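You operate a simulated robot arm through the tools that you are given. There is no shell and no other tool. Be economical: measure what you need, move in short steps, check, and stop when the job is done.

You are at the controls of a simulated robot arm. One attempt, no reset.

JOB
Copy the purple Type B cassette and stand it in the Copied rack.
Fine: switch Lock on before it goes in and leave it on; set the dial to its type; wait for Copied.

Only the result counts: the job must be done as asked and must still hold three seconds after the hand-in. Knocking over, shifting, dropping, spilling or breaking anything else fails it.

ROBOT AND FRAMES
A 6-joint arm with a two-finger parallel gripper, fixed in place. Base frame: the origin is at the foot of the arm, x ahead of it, y to its left, z up. Units: mm, rad, N and s.
With the tool pointing down near the work surface it reaches from about 260 to 680 mm from the base axis. Its first joint turns from -1.152 to 1.152 rad. Payload 2.9 kg.
Tool frame: the origin (TCP) lies between the finger pads and is the grasp point; the fingertips stand 30 mm ahead of it; z points along the fingers, y is the line along which they close. Largest opening 110 mm; finger width 20, thickness 10; the body of the gripper, 48 by 112 mm, starts 55 mm behind the TCP.
Orientation is told as [roll, pitch, yaw] about the base's x, y, z axes, in that order, counted from this pose: with the fingers straight down and closing along the base's y, the tool's x points along the base's -x, its y along +y and its z along -z.

CONTROLS
- The arm moves only by the tool move_arm. Its arguments are lists of equal length, an entry for each row: "travel": the shift along the tool's x, y, z in units of 30 mm (1.0 is 30 mm), a list of three; "rotation": the turn, a rotation vector about the tool's x, y, z in units of 5 degrees (1.0 is 5 degrees), a list of three. In form: {"travel": [[x, y, z], ...], "rotation": [[wx, wy, wz], ...]}. A call has 1 to 10 rows; each row shifts and turns the commanded pose from where the row before left it, along the tool's axes as they then stand. "hand" is the gripper command, from -1 (shut) to 1 (fully open), values between in proportion, set as the call begins (left out, the last holds). A call with a number of a shift or a turn outside -1 to 1 is refused whole. Rows are played at 5 a second. More than 50 mm and 0.15 rad between two rows, or a gripper value outside its range, and nothing of the call is played. Where a pose cannot be reached the arm comes as near as it can. A force on the tool above 80 N (or 10 N above the force at the start of the call, whichever is more), or a blocked arm, ends the call early, and 0.2 s more pass. Each finger travels about 108 mm/s and halts on what it meets, pressing with about 42 N; the grip force reading is that of the motor and also rises with nothing between the fingers. The clock runs only during rows and for 0.2 s after the last one: add rows that do not move to give the fingers time. The reply holds the time, the measured pose of the TCP, the force on the tool along the base axes, the opening and the grip force, in the units named above and with some noise, with the torque about the TCP (base axes, N m) and any sound that the robot's microphone picked up, and new pictures: "pictures" is both (left out), scene, wrist or none.
- Cameras (640 x 400 px; columns grow to the right, rows downward): "scene" is fixed at [77.1, 423.1, 1393.6]; the picture's right is [-0.88, -0.48, 0.00], its down [-0.24, 0.45, -0.86] and it looks along [0.41, -0.76, -0.51] (base axes); focal length 368 px, centre (320, 200). "wrist" rides on the gripper at [72, 17, -103] in the tool frame; the picture's right is [-0.23, 0.97, 0.00], its down [-0.76, -0.18, -0.62] and it looks along [-0.61, -0.14, 0.78] (tool axes); focal length 222 px, centre (320, 200). There is no depth. A picture from a camera that has moved, and an enlarged one, comes with that camera's place and axes in the base frame and with its lens. The place of the scene camera against the robot may be out by one fixed shift of up to 25 mm in any direction.
- enlarge(camera, box): a new picture of the part [left, top, right, bottom] of that camera's present view, enlarged. It takes no simulated time.
- close_job(): hands the job in; it is judged then, once.

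Work in short steps. Places have to be worked out from the pictures, the camera data and where the tool is seen: move nearer, look again, correct. Check each grasp and each placing, and mend what went wrong. You have 120 turns and 200 pictures in all, those below and enlarged ones among them. Open the gripper and draw the arm clear of the work before you hand the job in, unless the task says otherwise; then end with one line.

The tools are called after "Call:" by a JSON object that holds its "fn" and its "kwargs". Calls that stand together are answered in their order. move_arm: Moves the arm, as the interface text tells. Its arguments: {"type":"object","properties":{"travel":{"type":"array"},"rotation":{"type":"array"},"hand":{"type":"number"},"pictures":{"type":"string","enum":["both","scene","wrist","none"]}},"required":["travel","rotation"]} The other tools are called the same way: enlarge (camera, box) takes an enlarged picture of a part of a camera's view; close_job () hands the job in.

At the start:

```text
time_s: 0.0
position: [405.9, -149.8, 1153.6]
tool_rot: [0.0, 0.0, 0.001]
contact_force: [0.0, -0.5, 0.3]
wrist_torque: [-0.01, -0.02, -0.02]
width: 110.2
finger_force: 0.1
```

scene: 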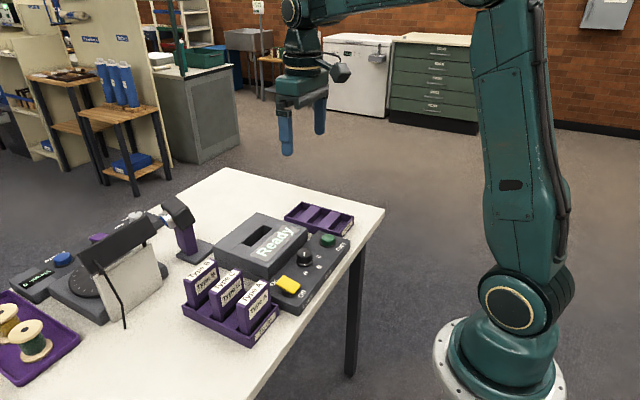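
wrist: 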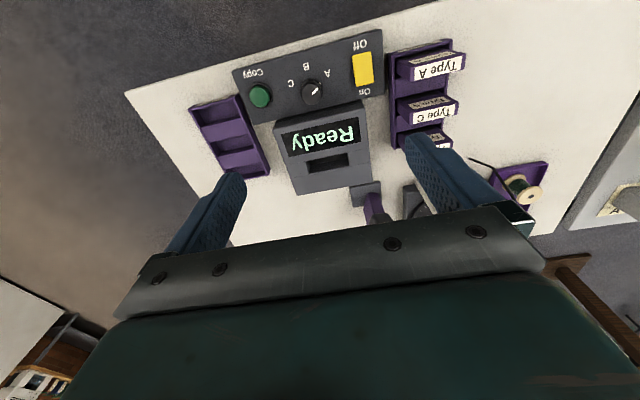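

The pictures show a copying machine with a cassette rack, dial, Lock switch (yellow) and Copy button. I enlarge both views to read the details.

Call:
{"fn": "enlarge", "kwargs": {"camera": "scene", "box": [170, 190, 370, 350]}}

Call:
{"fn": "enlarge", "kwargs": {"camera": "wrist", "box": [180, 30, 480, 218]}}

```text
2.50 times, centred on (270, 270) of scene
camera zoom: at [77.1, 423.1, 1393.6], right [-0.88, -0.48, 0.0], down [-0.24, 0.45, -0.86], along [0.41, -0.76, -0.51], focal length 920 px, centre (445, 25)
```

zoom: 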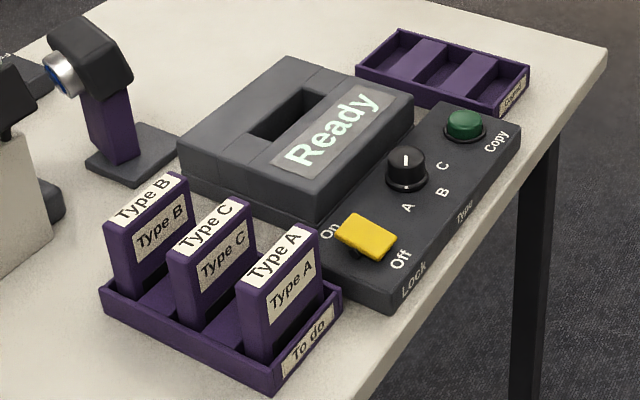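

```text
2.13 times, centred on (330, 124) of wrist
camera zoom: at [334.5, -133.3, 1256.6], right [0.23, 0.97, 0.0], down [0.76, -0.18, 0.62], along [0.61, -0.14, -0.78], focal length 473 px, centre (299, 362)
```

zoom: 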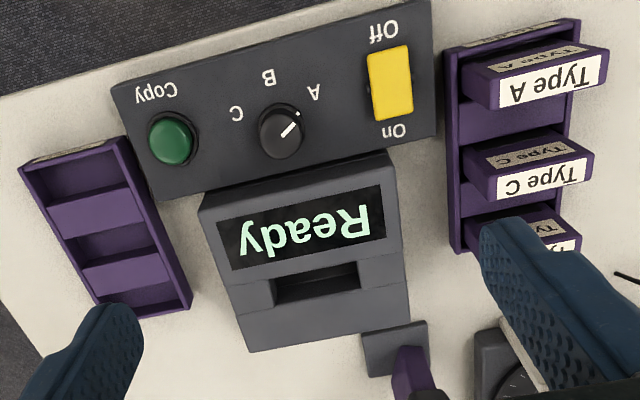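

Rough triangulation puts the dial near (425, -168, 836). I go down 150 mm to get a second wrist view and a baseline free of the scene camera's shift.

Call:
{"fn": "move_arm", "kwargs": {"travel": [[0, 0, 1], [0, 0, 1], [0, 0, 1], [0, 0, 1], [0, 0, 1], [0, 0, 0]], "rotation": [[0, 0, 0], [0, 0, 0], [0, 0, 0], [0, 0, 0], [0, 0, 0], [0, 0, 0]], "pictures": "both"}}

```text
time_s: 1.4
position: [407.7, -149.3, 1004.7]
tool_rot: [0.0, 0.0, 0.001]
contact_force: [-0.6, -0.4, 0.2]
wrist_torque: [0.02, -0.02, -0.02]
width: 110.0
finger_force: 0.1
camera wrist: at [336.1, -133.0, 1107.2], right [0.23, 0.97, 0.0], down [0.76, -0.18, 0.62], along [0.61, -0.14, -0.78], focal length 222 px, centre (320, 200)
```

scene: 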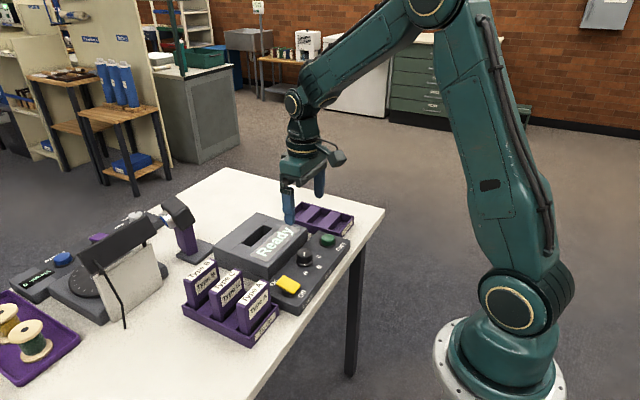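
wrist: 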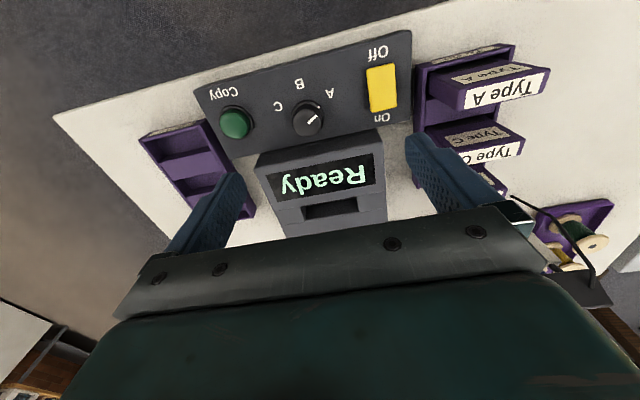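

The dial estimate is now about (438, -172, ~790), but noisy in height. I enlarge the wrist view for precise pixels.

Call:
{"fn": "enlarge", "kwargs": {"camera": "wrist", "box": [180, 20, 340, 120]}}

Call:
{"fn": "enlarge", "kwargs": {"camera": "wrist", "box": [340, 20, 560, 158]}}

```text
4.00 times, centred on (260, 70) of wrist
camera zoom: at [336.1, -133.0, 1107.2], right [0.23, 0.97, 0.0], down [0.76, -0.18, 0.62], along [0.61, -0.14, -0.78], focal length 888 px, centre (560, 720)
```

zoom: 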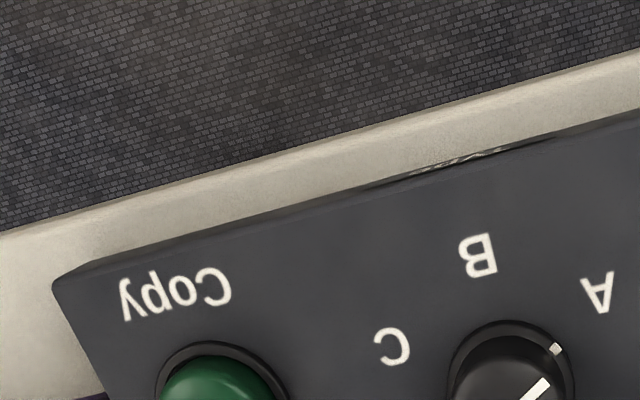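

```text
2.90 times, centred on (450, 89) of wrist
camera zoom: at [336.1, -133.0, 1107.2], right [0.23, 0.97, 0.0], down [0.76, -0.18, 0.62], along [0.61, -0.14, -0.78], focal length 644 px, centre (-57, 522)
```

zoom: 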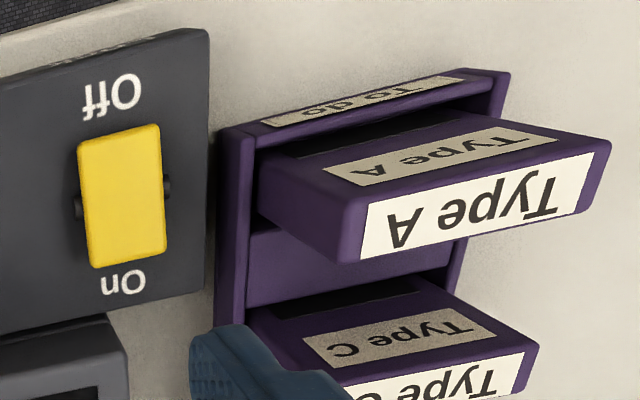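

Estimates: rocker (Lock) centre about (414, -75, 818), with its On side toward +x, and the machine aligned with the base axes. I close the fingers and move above the On half, still clear of it, to look.

Call:
{"fn": "move_arm", "kwargs": {"travel": [[-0.74, 0.5, 0], [0, 1, 0], [0, 1, 0], [0, 0, 1], [0, 0, 1], [0, 0, 0.9], [0, 0, 0]], "rotation": [[0, 0, 0], [0, 0, 0], [0, 0, 0], [0, 0, 0], [0, 0, 0], [0, 0, 0], [0, 0, 0]], "hand": -1}}

Call:
{"fn": "enlarge", "kwargs": {"camera": "scene", "box": [180, 180, 360, 300]}}

Call:
{"fn": "enlarge", "kwargs": {"camera": "wrist", "box": [200, 40, 440, 190]}}

```text
time_s: 3.0
position: [428.5, -74.3, 918.7]
tool_rot: [-0.001, 0.0, 0.0]
contact_force: [-0.1, 0.8, -0.4]
wrist_torque: [-0.05, 0.0, 0.02]
width: 0.3
finger_force: 37.8
camera wrist: at [357.2, -58.3, 1019.8], right [0.23, 0.97, 0.0], down [0.76, -0.18, 0.62], along [0.61, -0.14, -0.78], focal length 222 px, centre (320, 200)
```

scene: 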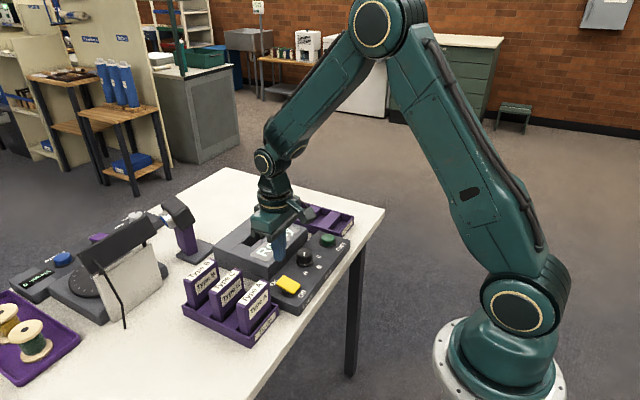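
wrist: 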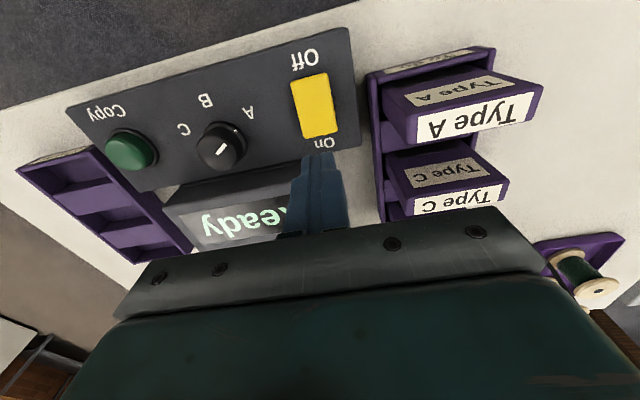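

```text
3.33 times, centred on (270, 240) of scene
camera zoom: at [77.1, 423.1, 1393.6], right [-0.88, -0.48, 0.0], down [-0.24, 0.45, -0.86], along [0.41, -0.76, -0.51], focal length 1226 px, centre (487, 67)
```

zoom: 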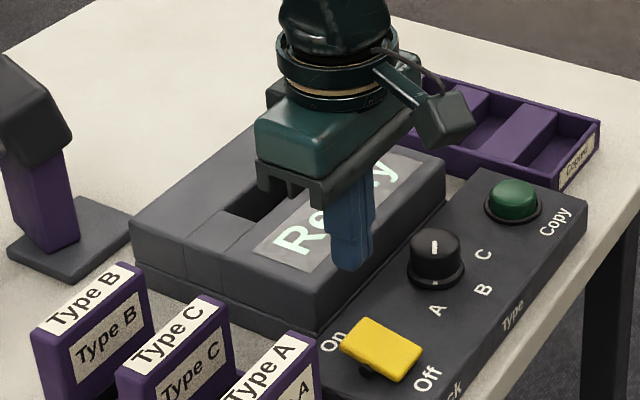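

```text
2.67 times, centred on (320, 115) of wrist
camera zoom: at [357.2, -58.3, 1019.8], right [0.23, 0.97, 0.0], down [0.76, -0.18, 0.62], along [0.61, -0.14, -0.78], focal length 592 px, centre (320, 427)
```

zoom: 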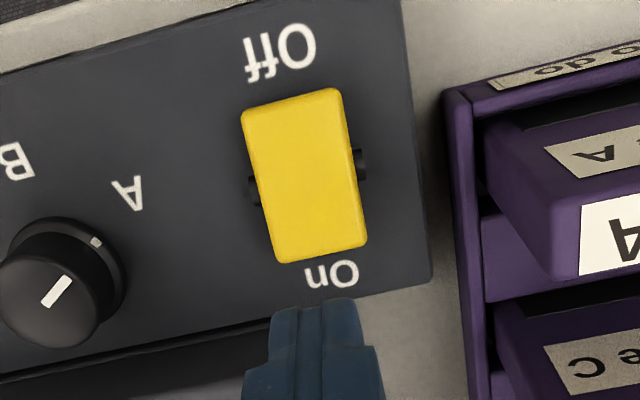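

Refined: rocker centre (413, -75, 816), its On edge at x≈440; the fingertips are at (428, -74, 889), over the On half. I lower to just above it, then press in small steps.

Call:
{"fn": "move_arm", "kwargs": {"travel": [[0, 0, 1], [0, 0, 0.9], [0, 0, 0.2], [0, 0, 0.2], [0, 0, 0.1], [0, 0, 0]], "rotation": [[0, 0, 0], [0, 0, 0], [0, 0, 0], [0, 0, 0], [0, 0, 0], [0, 0, 0]], "pictures": "none"}}

Call:
{"fn": "enlarge", "kwargs": {"camera": "scene", "box": [220, 220, 360, 313]}}

```text
time_s: 4.1
position: [432.4, -74.8, 852.3]
tool_rot: [-0.003, -0.014, 0.001]
contact_force: [-1.4, -0.1, 7.5]
wrist_torque: [0.01, 0.1, -0.02]
width: 0.0
finger_force: 37.4
stopped in row 5: the force on the tool passed its limit at 109 N (the readings are from after the stop); the commanded pose is now the measured one
```

```text
4.30 times, centred on (290, 266) of scene
camera zoom: at [77.0, 423.1, 1393.6], right [-0.88, -0.48, 0.0], down [-0.24, 0.45, -0.86], along [0.41, -0.76, -0.51], focal length 1582 px, centre (449, -86)
```

zoom: 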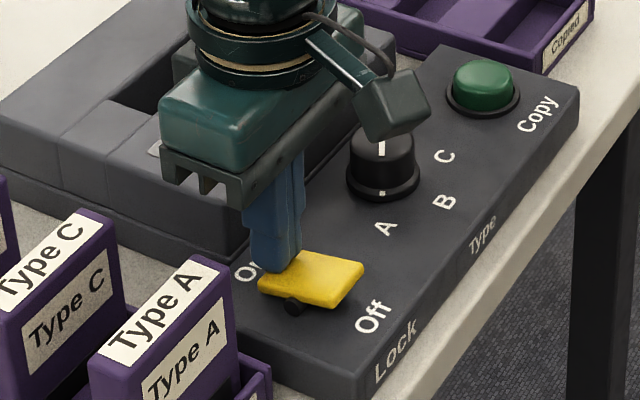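

The rocker now appears tilted toward On. I lift straight up to check that it stays.

Call:
{"fn": "move_arm", "kwargs": {"travel": [[0, 0, -0.5], [0, 0, -1], [0, 0, -1], [0, 0, -0.7], [0, 0, 0]], "rotation": [[0, 0, 0], [0, 0, 0], [0, 0, 0], [0, 0, 0], [0, 0, 0]], "pictures": "wrist"}}

Call:
{"fn": "enlarge", "kwargs": {"camera": "scene", "box": [220, 210, 360, 313]}}

Call:
{"fn": "enlarge", "kwargs": {"camera": "wrist", "box": [70, 20, 360, 201]}}

```text
time_s: 5.3
position: [431.6, -75.7, 949.1]
tool_rot: [-0.003, -0.013, 0.001]
contact_force: [-0.2, 0.2, 0.3]
wrist_torque: [0.02, 0.0, 0.0]
width: 0.1
finger_force: 38.0
camera wrist: at [359.1, -59.0, 1051.0], right [0.23, 0.97, 0.0], down [0.75, -0.18, 0.63], along [0.62, -0.14, -0.77], focal length 222 px, centre (320, 200)
```

wrist: 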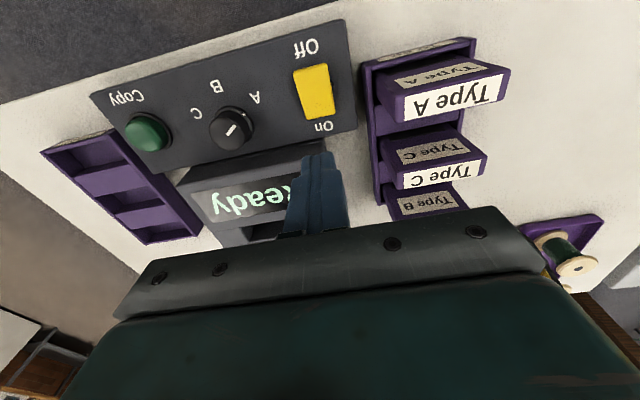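

```text
3.88 times, centred on (290, 262) of scene
camera zoom: at [77.1, 423.1, 1393.6], right [-0.88, -0.48, 0.0], down [-0.24, 0.45, -0.86], along [0.41, -0.76, -0.51], focal length 1428 px, centre (436, -39)
```

zoom: 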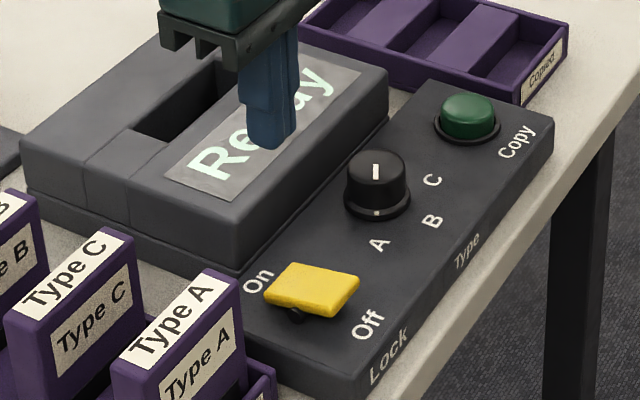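

```text
2.21 times, centred on (215, 110) of wrist
camera zoom: at [359.1, -59.0, 1051.0], right [0.23, 0.97, 0.0], down [0.75, -0.18, 0.63], along [0.62, -0.14, -0.77], focal length 490 px, centre (552, 398)
```

zoom: 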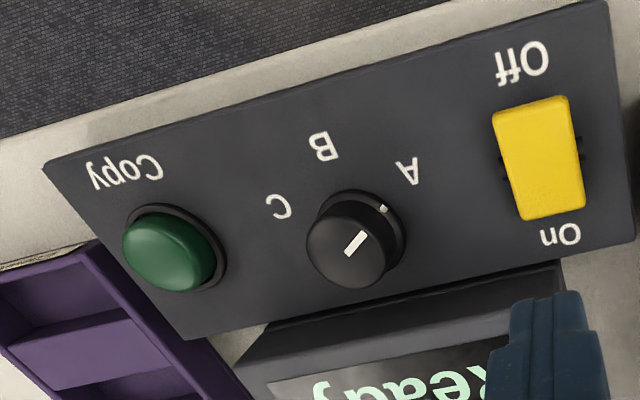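

Lock stays On. The dial cap is at about (424, -168.5, 835), pointing at A; going to B needs about +60° about base z (tool −z). I move above it, turned −30° in yaw so the turn stays clear of the block, with the fingers opened to about 62 mm.

Call:
{"fn": "move_arm", "kwargs": {"travel": [[0.25, -1, 0], [0, -1, 0], [0, -1, 0], [0, -0.09, 0.6], [0, 0, 0], [0, 0, 0], [0, 0, 0], [0, 0, 0], [0, 0, 0], [0, 0, 0]], "rotation": [[0, 0.15, 0], [0, 0, 0], [0, 0, 0], [0, 0, 0], [0, 0, 1], [0, 0, 1], [0, 0, 1], [0, 0, 1], [0, 0, 1], [0, 0, 1]], "hand": 0.12, "pictures": "both"}}

Call:
{"fn": "enlarge", "kwargs": {"camera": "scene", "box": [220, 180, 360, 283]}}

Call:
{"fn": "enlarge", "kwargs": {"camera": "wrist", "box": [160, 40, 460, 230]}}

```text
time_s: 7.5
position: [424.6, -168.1, 931.7]
tool_rot: [0.0, -0.001, -0.524]
contact_force: [-0.1, -0.2, 0.5]
wrist_torque: [-0.02, -0.04, 0.0]
width: 61.6
finger_force: 0.1
camera wrist: at [370.4, -117.3, 1033.2], right [0.68, 0.73, 0.0], down [0.57, -0.53, 0.62], along [0.45, -0.43, -0.78], focal length 222 px, centre (320, 200)
```

scene: 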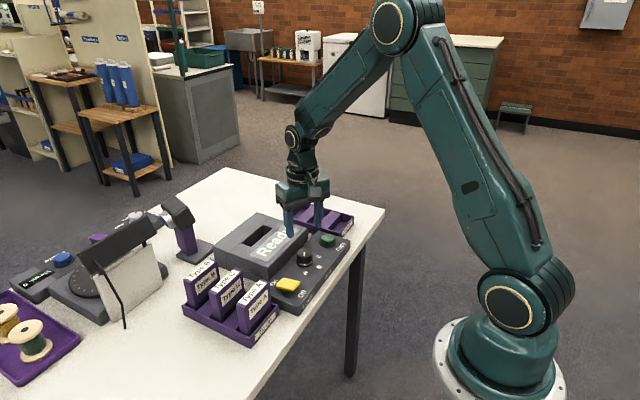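
wrist: 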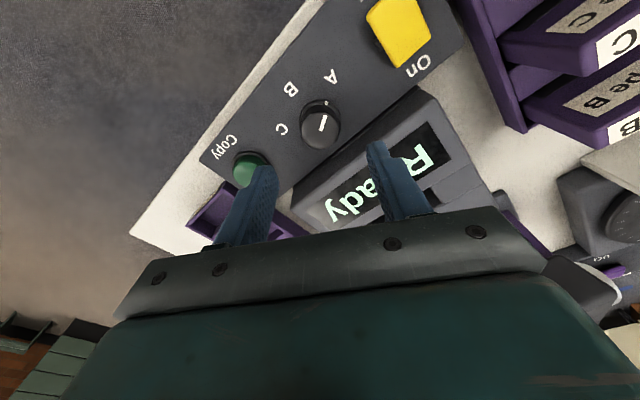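

```text
3.88 times, centred on (290, 232) of scene
camera zoom: at [77.1, 423.1, 1393.6], right [-0.88, -0.48, 0.0], down [-0.24, 0.45, -0.86], along [0.41, -0.76, -0.51], focal length 1428 px, centre (436, 78)
```

zoom: 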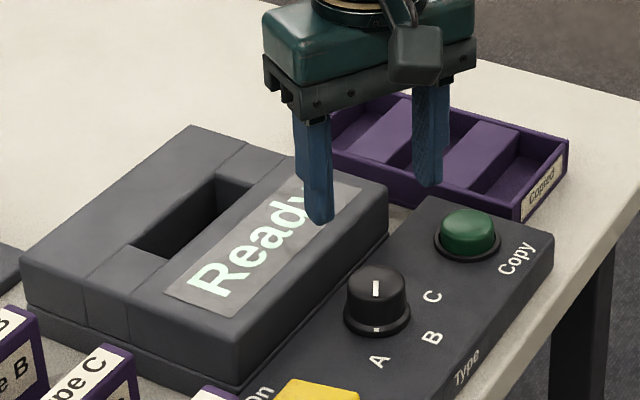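

```text
2.11 times, centred on (310, 135) of wrist
camera zoom: at [370.4, -117.3, 1033.2], right [0.68, 0.73, 0.0], down [0.57, -0.53, 0.62], along [0.45, -0.43, -0.78], focal length 468 px, centre (341, 337)
```

zoom: 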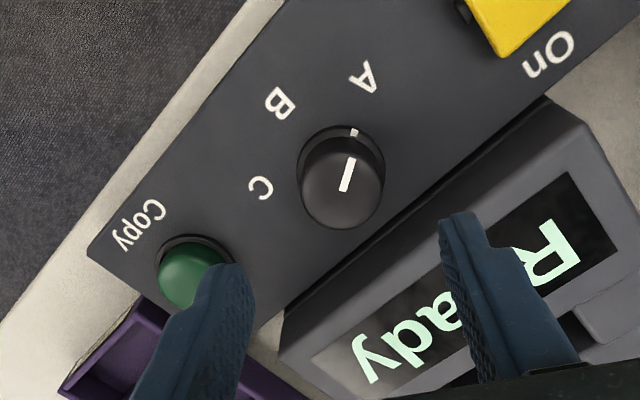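

Dial centre refined to about (424.5, -170.5), and the block front to x≈458, z≈830. I nudge over, narrow the fingers to about 55 mm and descend around the knob.

Call:
{"fn": "move_arm", "kwargs": {"travel": [[0.01, -0.08, 0], [0, 0, 1], [0, 0, 1], [0, 0, 0.5], [0, 0, 0.4], [0, 0, 0]], "rotation": [[0, 0, 0], [0, 0, 0], [0, 0, 0], [0, 0, 0], [0, 0, 0], [0, 0, 0]], "hand": 0.0, "pictures": "wrist"}}

Call:
{"fn": "enlarge", "kwargs": {"camera": "scene", "box": [220, 180, 360, 283]}}

```text
time_s: 8.9
position: [423.0, -170.1, 843.3]
tool_rot: [-0.004, -0.001, -0.523]
contact_force: [0.3, -0.8, 0.6]
wrist_torque: [0.0, -0.02, -0.01]
width: 55.1
finger_force: 0.1
camera wrist: at [369.6, -119.4, 946.2], right [0.68, 0.73, 0.0], down [0.57, -0.53, 0.62], along [0.45, -0.43, -0.78], focal length 222 px, centre (320, 200)
```

wrist: 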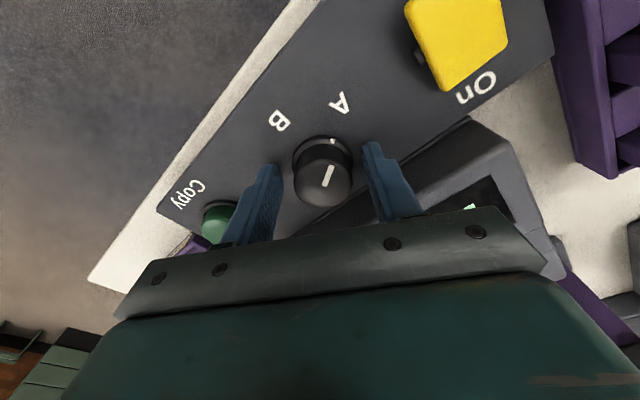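

```text
3.88 times, centred on (290, 232) of scene
camera zoom: at [77.1, 423.1, 1393.6], right [-0.88, -0.48, 0.0], down [-0.24, 0.45, -0.86], along [0.41, -0.76, -0.51], focal length 1428 px, centre (436, 78)
```

zoom: 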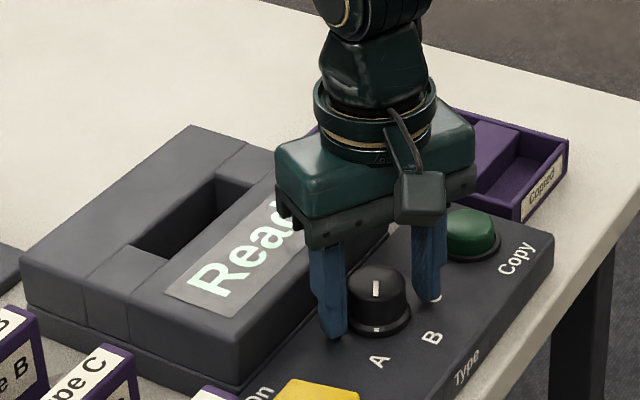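

The knob sits between the fingers (about 1.5 mm off centre along the closing line). I shift slightly and close.

Call:
{"fn": "move_arm", "kwargs": {"travel": [[0, 0.045, 0], [0, 0, 0], [0, 0, 0]], "rotation": [[0, 0, 0], [0, 0, 0], [0, 0, 0]], "hand": -1, "pictures": "none"}}

```text
time_s: 9.7
position: [424.1, -168.1, 845.0]
tool_rot: [-0.001, -0.002, -0.521]
contact_force: [-0.1, 3.0, 14.8]
wrist_torque: [0.4, 0.23, 0.03]
width: 38.5
finger_force: 44.5
```

Gripped at 38.5 mm. I turn the first 30° (tool −z) and read the torque.

Call:
{"fn": "move_arm", "kwargs": {"travel": [[0, 0, 0], [0, 0, 0], [0, 0, 0], [0, 0, 0], [0, 0, 0], [0, 0, 0], [0, 0, 0]], "rotation": [[0, 0, -1], [0, 0, -1], [0, 0, -1], [0, 0, -1], [0, 0, -1], [0, 0, -1], [0, 0, 0]], "pictures": "wrist"}}

Call:
{"fn": "enlarge", "kwargs": {"camera": "wrist", "box": [200, 60, 440, 210]}}

```text
time_s: 11.3
position: [422.9, -170.4, 844.2]
tool_rot: [-0.003, -0.004, 0.002]
contact_force: [4.5, -3.3, 24.9]
wrist_torque: [-0.07, -0.43, 0.0]
width: 38.1
finger_force: 44.6
camera wrist: at [351.2, -153.2, 946.9], right [0.23, 0.97, 0.0], down [0.76, -0.17, 0.63], along [0.61, -0.14, -0.78], focal length 222 px, centre (320, 200)
```

wrist: 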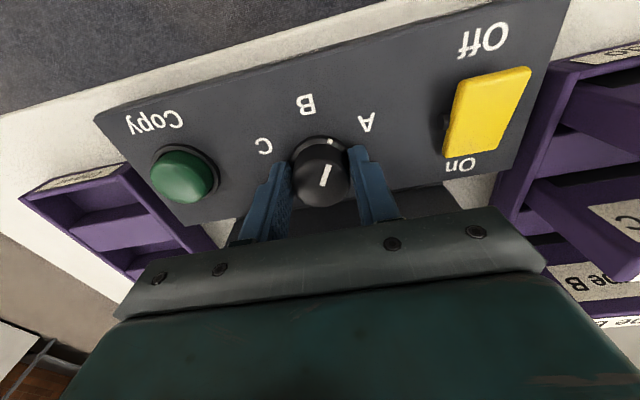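

```text
2.67 times, centred on (320, 135) of wrist
camera zoom: at [351.2, -153.2, 946.9], right [0.23, 0.97, 0.0], down [0.76, -0.17, 0.63], along [0.61, -0.14, -0.78], focal length 592 px, centre (320, 373)
```

zoom: 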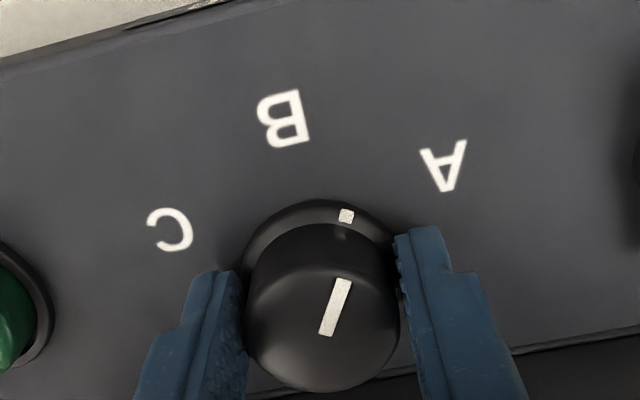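

The knob turned with the fingers and is half-way to B. Another 30°.

Call:
{"fn": "move_arm", "kwargs": {"travel": [[0, 0, 0], [0, 0, 0], [0, 0, 0], [0, 0, 0], [0, 0, 0], [0, 0, 0], [0, 0, 0]], "rotation": [[0, 0, -1], [0, 0, -1], [0, 0, -1], [0, 0, -1], [0, 0, -1], [0, 0, -1], [0, 0, 0]], "pictures": "wrist"}}

Call:
{"fn": "enlarge", "kwargs": {"camera": "wrist", "box": [200, 60, 440, 210]}}

Call:
{"fn": "enlarge", "kwargs": {"camera": "scene", "box": [250, 210, 350, 283]}}

```text
time_s: 12.9
position: [423.3, -171.4, 844.4]
tool_rot: [-0.005, 0.0, 0.524]
contact_force: [2.9, -21.3, 20.9]
wrist_torque: [-0.1, -0.68, -0.07]
width: 38.4
finger_force: 45.5
camera wrist: at [352.9, -192.5, 947.2], right [-0.29, 0.96, -0.01], down [0.75, 0.23, 0.62], along [0.6, 0.18, -0.78], focal length 222 px, centre (320, 200)
```

wrist: 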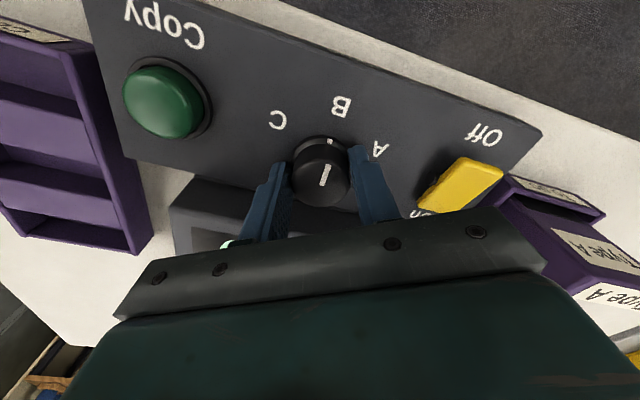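

```text
2.67 times, centred on (320, 135) of wrist
camera zoom: at [352.9, -192.5, 947.2], right [-0.29, 0.96, -0.01], down [0.75, 0.23, 0.62], along [0.6, 0.18, -0.78], focal length 592 px, centre (320, 373)
```

zoom: 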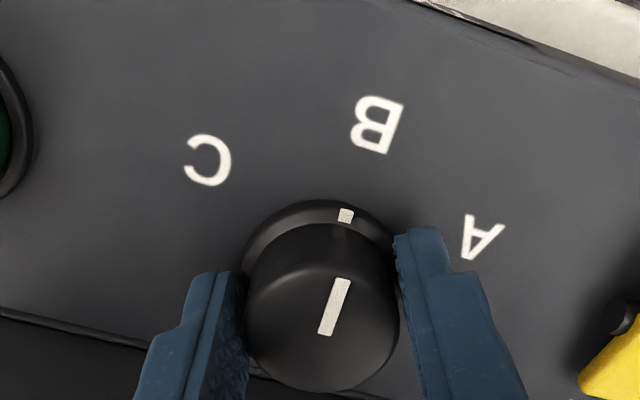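

```text
5.48 times, centred on (300, 246) of scene
camera zoom: at [76.8, 422.7, 1393.7], right [-0.88, -0.48, 0.0], down [-0.24, 0.45, -0.86], along [0.41, -0.76, -0.51], focal length 2016 px, centre (430, -55)
```

zoom: 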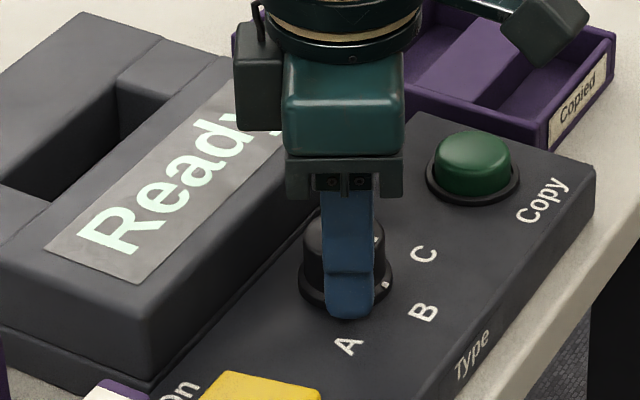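

The pointer now points along −x, at B. I release to about 54 mm, lift and check.

Call:
{"fn": "move_arm", "kwargs": {"travel": [[0, 0, 0], [0, 0, 0], [0, 0, -0.6], [0, 0, -1], [0, 0, -1], [0, 0, -1], [0, 0, 0]], "rotation": [[0, 0, 0], [0, 0, 0], [0, 0, 0], [0, 0, 0], [0, 0, 0], [0, 0, 0], [0, 0, 0]], "hand": -0.02, "pictures": "wrist"}}

Call:
{"fn": "enlarge", "kwargs": {"camera": "scene", "box": [230, 200, 350, 290]}}

Call:
{"fn": "enlarge", "kwargs": {"camera": "wrist", "box": [200, 40, 440, 190]}}

```text
time_s: 14.5
position: [423.8, -169.4, 950.9]
tool_rot: [-0.001, 0.002, 0.525]
contact_force: [0.4, 0.0, 0.1]
wrist_torque: [-0.03, -0.01, -0.01]
width: 54.0
finger_force: 0.0
camera wrist: at [352.8, -191.9, 1053.9], right [-0.29, 0.96, 0.0], down [0.75, 0.23, 0.62], along [0.6, 0.18, -0.78], focal length 222 px, centre (320, 200)
```

wrist: 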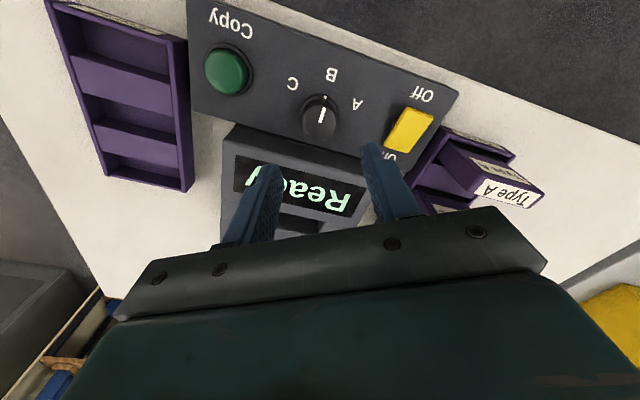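

```text
4.44 times, centred on (290, 245) of scene
camera zoom: at [77.1, 423.1, 1393.6], right [-0.88, -0.48, 0.0], down [-0.24, 0.45, -0.86], along [0.41, -0.76, -0.51], focal length 1635 px, centre (453, 0)
```

zoom: 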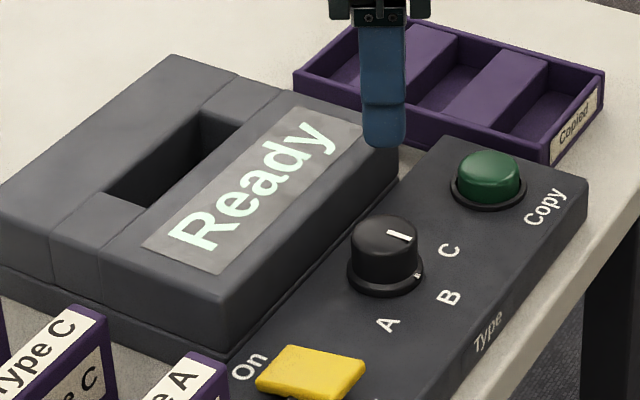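

```text
2.67 times, centred on (320, 115) of wrist
camera zoom: at [352.8, -191.9, 1053.9], right [-0.29, 0.96, 0.0], down [0.75, 0.23, 0.62], along [0.6, 0.18, -0.78], focal length 592 px, centre (320, 427)
```

zoom: 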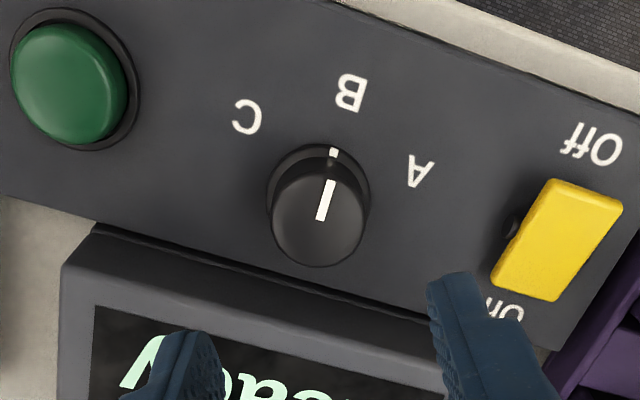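

Dial at B, Lock On. Next is the cassette: the three stand in a row along x, Type B the farthest at about (555, 25). I return to yaw 0 and move up for a view of it, opening the fingers.

Call:
{"fn": "move_arm", "kwargs": {"travel": [[0, 0, -1], [0, 0, -1], [0, 0, -0.3], [0, 0, 0], [0, 0, 0], [0, 0, 0], [0, 0, 0], [0, 0, 0]], "rotation": [[0, 0, 1], [0, 0, 1], [0, 0, 1], [0, 0, 1], [0, 0, 1], [0, 0, 1], [0, 0, 0], [0, 0, 0]], "hand": 1, "pictures": "none"}}

Call:
{"fn": "move_arm", "kwargs": {"travel": [[-1, 1, 0], [-0.87, 1, 0], [0, 1, 0], [0, 1, 0], [0, 1, 0], [0, 1, 0], [0, 1, 0], [0, 0, 0]], "rotation": [[0, 0, 0], [0, 0, 0], [0, 0, 0], [0, 0, 0], [0, 0, 0], [0, 0, 0], [0, 0, 0], [0, 0, 0]], "pictures": "wrist"}}

Call:
{"fn": "enlarge", "kwargs": {"camera": "wrist", "box": [200, 40, 440, 190]}}

```text
time_s: 16.3
position: [422.4, -168.6, 1019.8]
tool_rot: [-0.002, 0.0, 0.0]
contact_force: [-0.1, 0.3, -0.5]
wrist_torque: [-0.02, 0.0, -0.02]
width: 110.0
finger_force: 0.0
```

```text
time_s: 18.1
position: [479.1, 39.8, 1019.3]
tool_rot: [-0.002, 0.0, 0.0]
contact_force: [-0.4, 0.9, -0.4]
wrist_torque: [-0.02, 0.0, -0.02]
width: 110.2
finger_force: 0.0
camera wrist: at [406.6, 56.2, 1120.9], right [0.23, 0.97, 0.0], down [0.76, -0.18, 0.62], along [0.61, -0.14, -0.78], focal length 222 px, centre (320, 200)
```

wrist: 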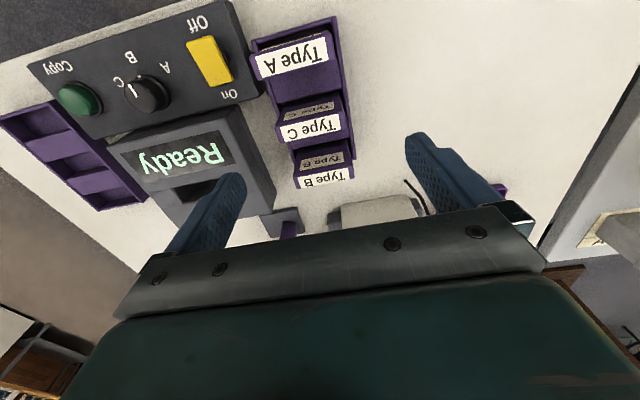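

```text
2.67 times, centred on (320, 115) of wrist
camera zoom: at [406.6, 56.2, 1120.9], right [0.23, 0.97, 0.0], down [0.76, -0.18, 0.62], along [0.61, -0.14, -0.78], focal length 592 px, centre (320, 427)
```

zoom: 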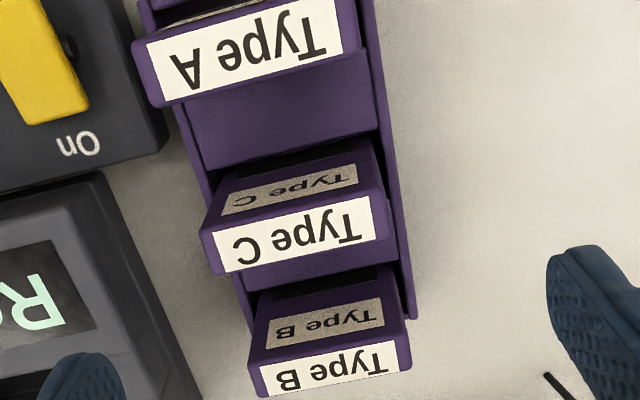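

Triangulation puts the cassette tops at z≈860, with Type B at about (574, 25), 82 mm wide along y and thin along x. I'll grip it across the width at yaw 0. First I move over it at the present height and look.

Call:
{"fn": "move_arm", "kwargs": {"travel": [[-1, -0.49, 0], [-1, 0, 0], [-1, 0, 0], [-0.17, 0, 0.3], [0, 0, 0]], "rotation": [[0, 0, 0], [0, 0, 0], [0, 0, 0], [0, 0, 0], [0, 0, 0]]}}

Call:
{"fn": "enlarge", "kwargs": {"camera": "wrist", "box": [200, 40, 440, 190]}}

Call:
{"fn": "enlarge", "kwargs": {"camera": "scene", "box": [70, 150, 290, 350]}}

```text
time_s: 19.3
position: [573.3, 27.4, 1010.0]
tool_rot: [-0.003, 0.0, 0.001]
contact_force: [-0.2, 0.6, -0.6]
wrist_torque: [0.0, 0.02, 0.03]
width: 110.1
finger_force: 0.0
camera wrist: at [502.1, 43.7, 1112.6], right [0.23, 0.97, 0.0], down [0.76, -0.18, 0.62], along [0.61, -0.14, -0.78], focal length 222 px, centre (320, 200)
```

scene: 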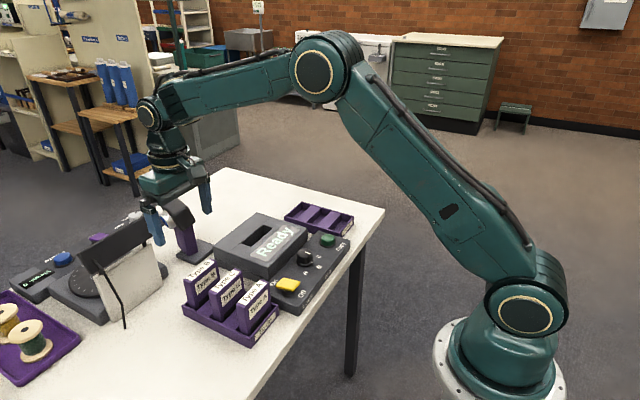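
wrist: 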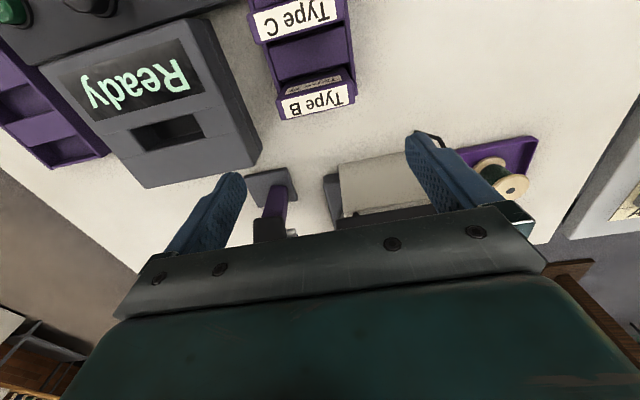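

```text
2.67 times, centred on (320, 115) of wrist
camera zoom: at [502.1, 43.7, 1112.6], right [0.23, 0.97, 0.0], down [0.76, -0.18, 0.62], along [0.61, -0.14, -0.78], focal length 592 px, centre (320, 427)
```

zoom: 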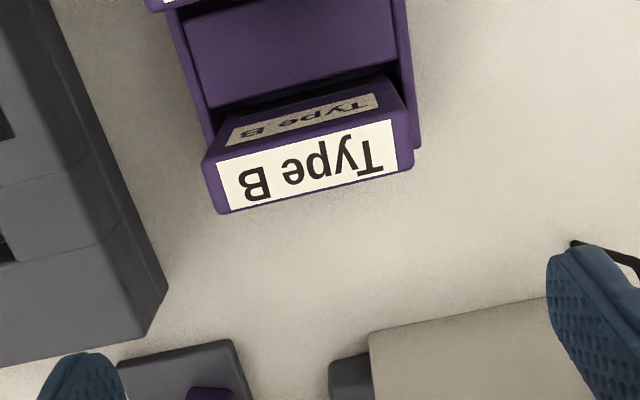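

```text
2.00 times, centred on (180, 250) of scene
camera zoom: at [77.1, 423.1, 1393.6], right [-0.88, -0.48, 0.0], down [-0.24, 0.45, -0.86], along [0.41, -0.76, -0.51], focal length 736 px, centre (600, 100)
```

zoom: 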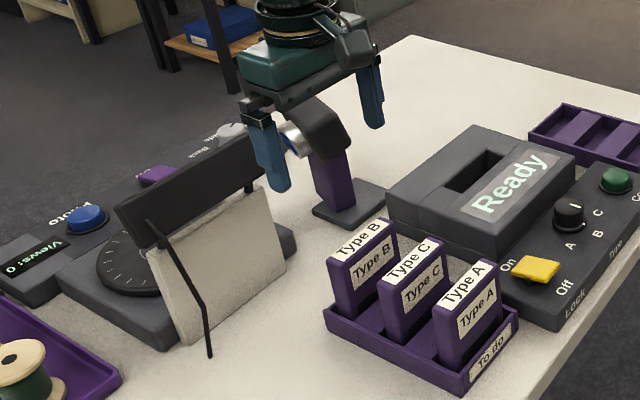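

Type B refined: top centre (563.5, 26, 871), about 77 mm wide and 19 mm thick; the surroundings are clear. I align and drop to just above it, then check.

Call:
{"fn": "move_arm", "kwargs": {"travel": [[0.327, -0.047, 0], [0, 0, 1], [0, 0, 1], [0, 0, 1], [0, 0, 0]], "rotation": [[0, 0, 0], [0, 0, 0], [0, 0, 0], [0, 0, 0], [0, 0, 0]], "pictures": "wrist"}}

Call:
{"fn": "enlarge", "kwargs": {"camera": "wrist", "box": [180, 40, 460, 215]}}

Call:
{"fn": "enlarge", "kwargs": {"camera": "scene", "box": [130, 190, 290, 350]}}

```text
time_s: 20.5
position: [564.1, 25.9, 921.6]
tool_rot: [-0.002, 0.0, 0.0]
contact_force: [-0.1, -0.4, 0.6]
wrist_torque: [0.01, -0.01, 0.0]
width: 110.0
finger_force: 0.1
camera wrist: at [492.0, 43.0, 1023.0], right [0.23, 0.97, 0.0], down [0.76, -0.18, 0.62], along [0.61, -0.14, -0.78], focal length 222 px, centre (320, 200)
```

wrist: 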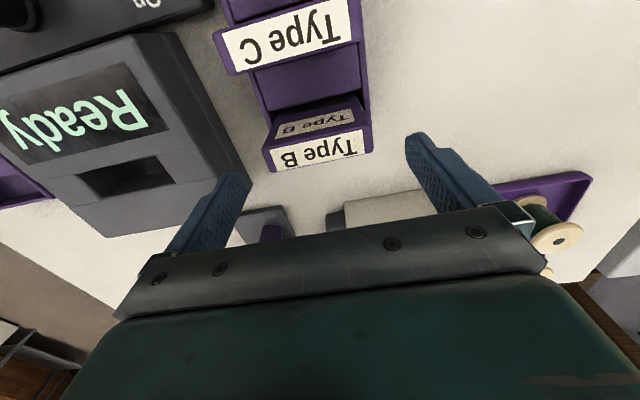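

```text
2.29 times, centred on (320, 128) of wrist
camera zoom: at [492.0, 43.0, 1023.0], right [0.23, 0.97, 0.0], down [0.76, -0.18, 0.62], along [0.61, -0.14, -0.78], focal length 508 px, centre (320, 366)
```

zoom: 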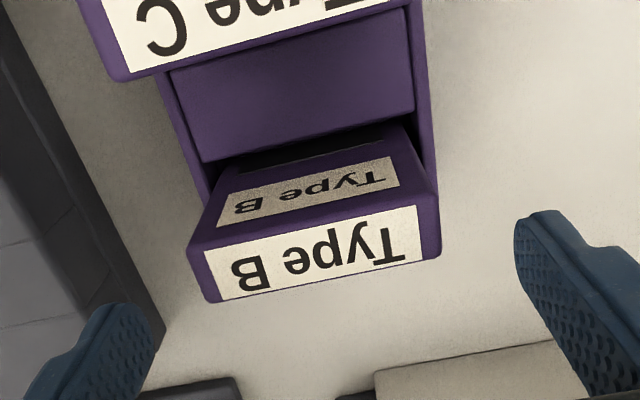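

```text
2.50 times, centred on (210, 270) of scene
camera zoom: at [77.1, 423.1, 1393.6], right [-0.88, -0.48, 0.0], down [-0.24, 0.45, -0.86], along [0.41, -0.76, -0.51], focal length 920 px, centre (595, 25)
```

zoom: 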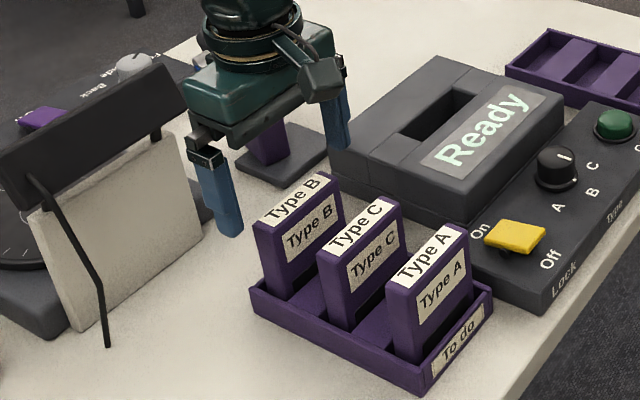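

Top of B is at (562.5, 26, 874). I lower so the tips overlap it by about 24 mm, and close.

Call:
{"fn": "move_arm", "kwargs": {"travel": [[0.05, 0, 0.7], [0, 0, 0.7], [0, 0, 0]], "rotation": [[0, 0, 0], [0, 0, 0], [0, 0, 0]], "pictures": "none"}}

Call:
{"fn": "enlarge", "kwargs": {"camera": "wrist", "box": [180, 60, 460, 235]}}

Call:
{"fn": "enlarge", "kwargs": {"camera": "scene", "box": [150, 210, 270, 300]}}

```text
time_s: 21.3
position: [563.5, 25.2, 878.6]
tool_rot: [-0.001, 0.0, -0.001]
contact_force: [-0.2, -1.0, 0.6]
wrist_torque: [0.0, -0.02, 0.03]
width: 109.9
finger_force: 0.0
```

```text
2.29 times, centred on (320, 148) of wrist
camera zoom: at [491.2, 42.5, 981.5], right [0.23, 0.97, 0.0], down [0.76, -0.18, 0.62], along [0.61, -0.14, -0.78], focal length 508 px, centre (320, 320)
```

zoom: 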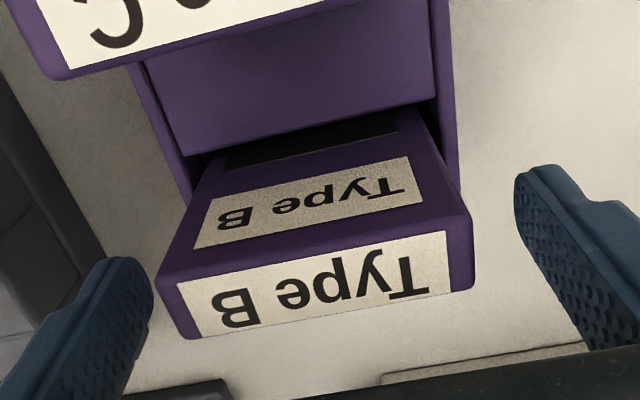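

```text
4.44 times, centred on (210, 255) of scene
camera zoom: at [77.1, 423.1, 1393.6], right [-0.88, -0.48, 0.0], down [-0.24, 0.45, -0.86], along [0.41, -0.76, -0.51], focal length 1635 px, centre (809, -44)
```

zoom: 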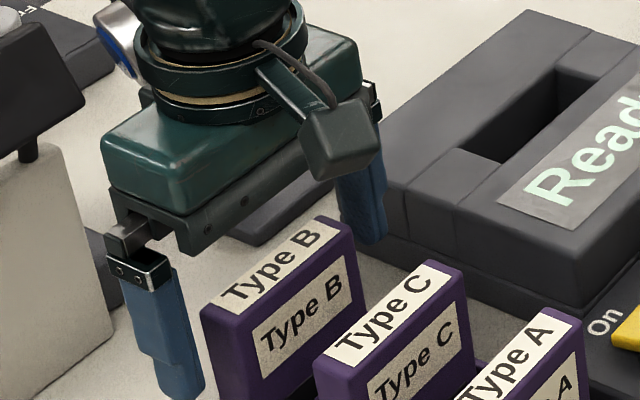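

Well aligned in x and y. Closing.

Call:
{"fn": "move_arm", "kwargs": {"travel": [[0, 0, 0], [0, 0, 0], [0, 0, 0]], "rotation": [[0, 0, 0], [0, 0, 0], [0, 0, 0]], "hand": -1, "pictures": "none"}}

Call:
{"fn": "enlarge", "kwargs": {"camera": "wrist", "box": [180, 60, 460, 235]}}

Call:
{"fn": "enlarge", "kwargs": {"camera": "scene", "box": [150, 210, 270, 300]}}

```text
time_s: 22.1
position: [563.4, 26.0, 878.5]
tool_rot: [-0.003, 0.0, 0.001]
contact_force: [-0.2, 0.3, 0.2]
wrist_torque: [0.03, -0.01, 0.02]
width: 79.6
finger_force: 42.2
```

```text
2.29 times, centred on (320, 148) of wrist
camera zoom: at [491.3, 42.6, 981.7], right [0.23, 0.97, 0.0], down [0.76, -0.18, 0.62], along [0.61, -0.14, -0.78], focal length 508 px, centre (320, 320)
```

zoom: 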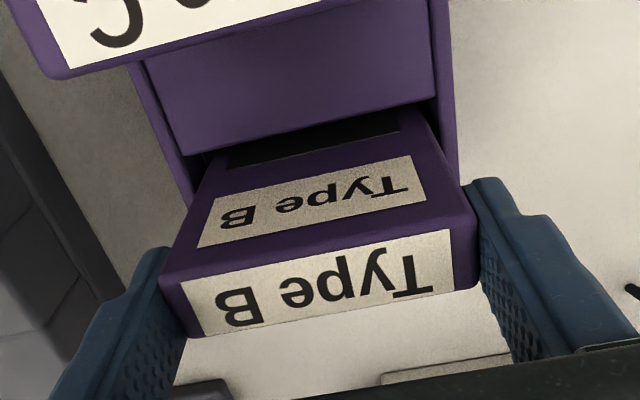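

```text
4.44 times, centred on (210, 255) of scene
camera zoom: at [77.1, 423.1, 1393.6], right [-0.88, -0.48, 0.0], down [-0.24, 0.45, -0.86], along [0.41, -0.76, -0.51], focal length 1635 px, centre (809, -44)
```

zoom: 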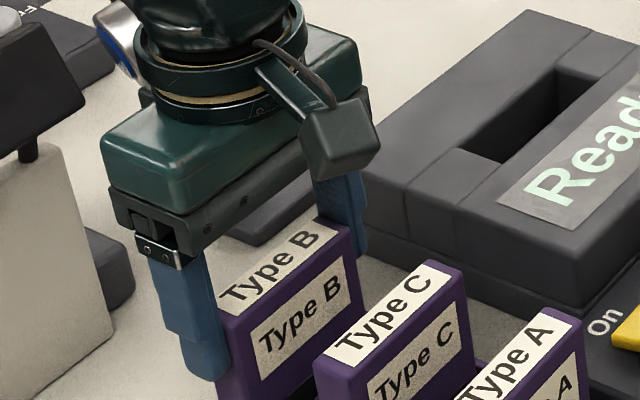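

Gripped at 79.6 mm. I lift 130 mm straight up and check.

Call:
{"fn": "move_arm", "kwargs": {"travel": [[0, 0, -0.5], [0, 0, -0.8], [0, 0, -1], [0, 0, -1], [0, 0, -1], [0, 0, 0]], "rotation": [[0, 0, 0], [0, 0, 0], [0, 0, 0], [0, 0, 0], [0, 0, 0], [0, 0, 0]]}}

Call:
{"fn": "enlarge", "kwargs": {"camera": "scene", "box": [130, 150, 290, 310]}}

Call:
{"fn": "enlarge", "kwargs": {"camera": "wrist", "box": [180, 60, 460, 235]}}

```text
time_s: 23.5
position: [561.8, 25.6, 1010.7]
tool_rot: [0.0, 0.002, 0.0]
contact_force: [-0.4, -0.1, -1.1]
wrist_torque: [-0.03, -0.01, 0.02]
width: 79.9
finger_force: 42.3
camera wrist: at [490.4, 42.7, 1112.5], right [0.23, 0.97, 0.0], down [0.76, -0.18, 0.62], along [0.61, -0.14, -0.78], focal length 222 px, centre (320, 200)
```

scene: 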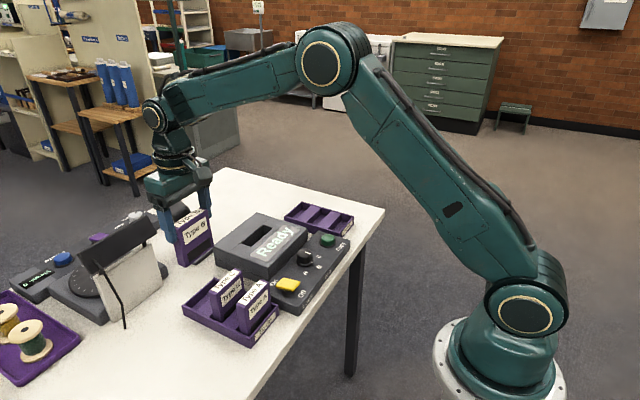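
wrist: 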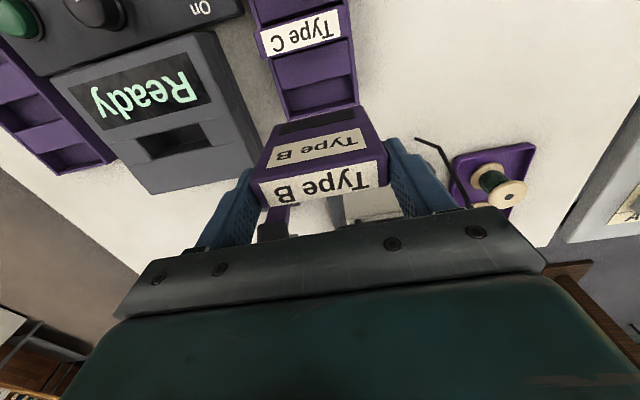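

```text
2.50 times, centred on (210, 230) of scene
camera zoom: at [77.1, 423.1, 1393.6], right [-0.88, -0.48, 0.0], down [-0.24, 0.45, -0.86], along [0.41, -0.76, -0.51], focal length 920 px, centre (595, 125)
```

zoom: 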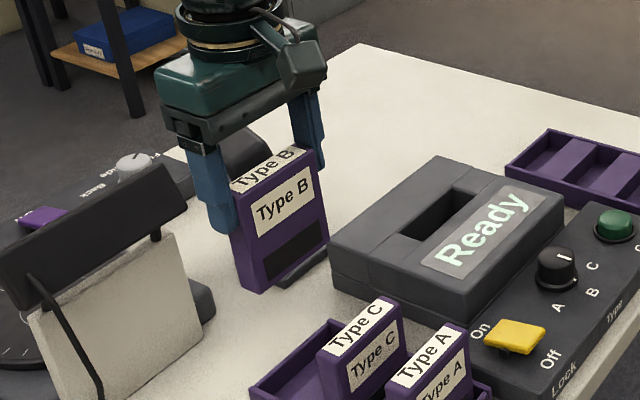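

```text
2.29 times, centred on (320, 148) of wrist
camera zoom: at [490.4, 42.7, 1112.5], right [0.23, 0.97, 0.0], down [0.76, -0.18, 0.62], along [0.61, -0.14, -0.78], focal length 508 px, centre (320, 320)
```

zoom: 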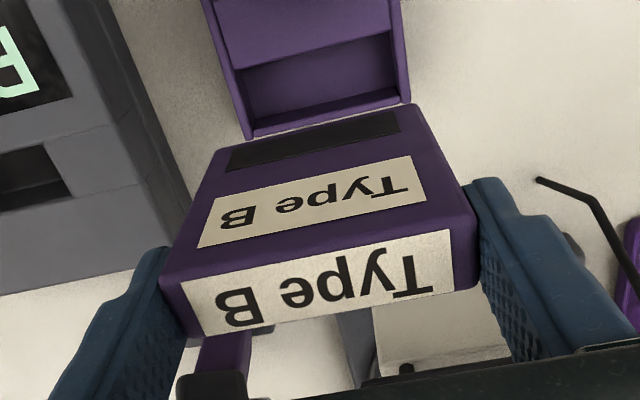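

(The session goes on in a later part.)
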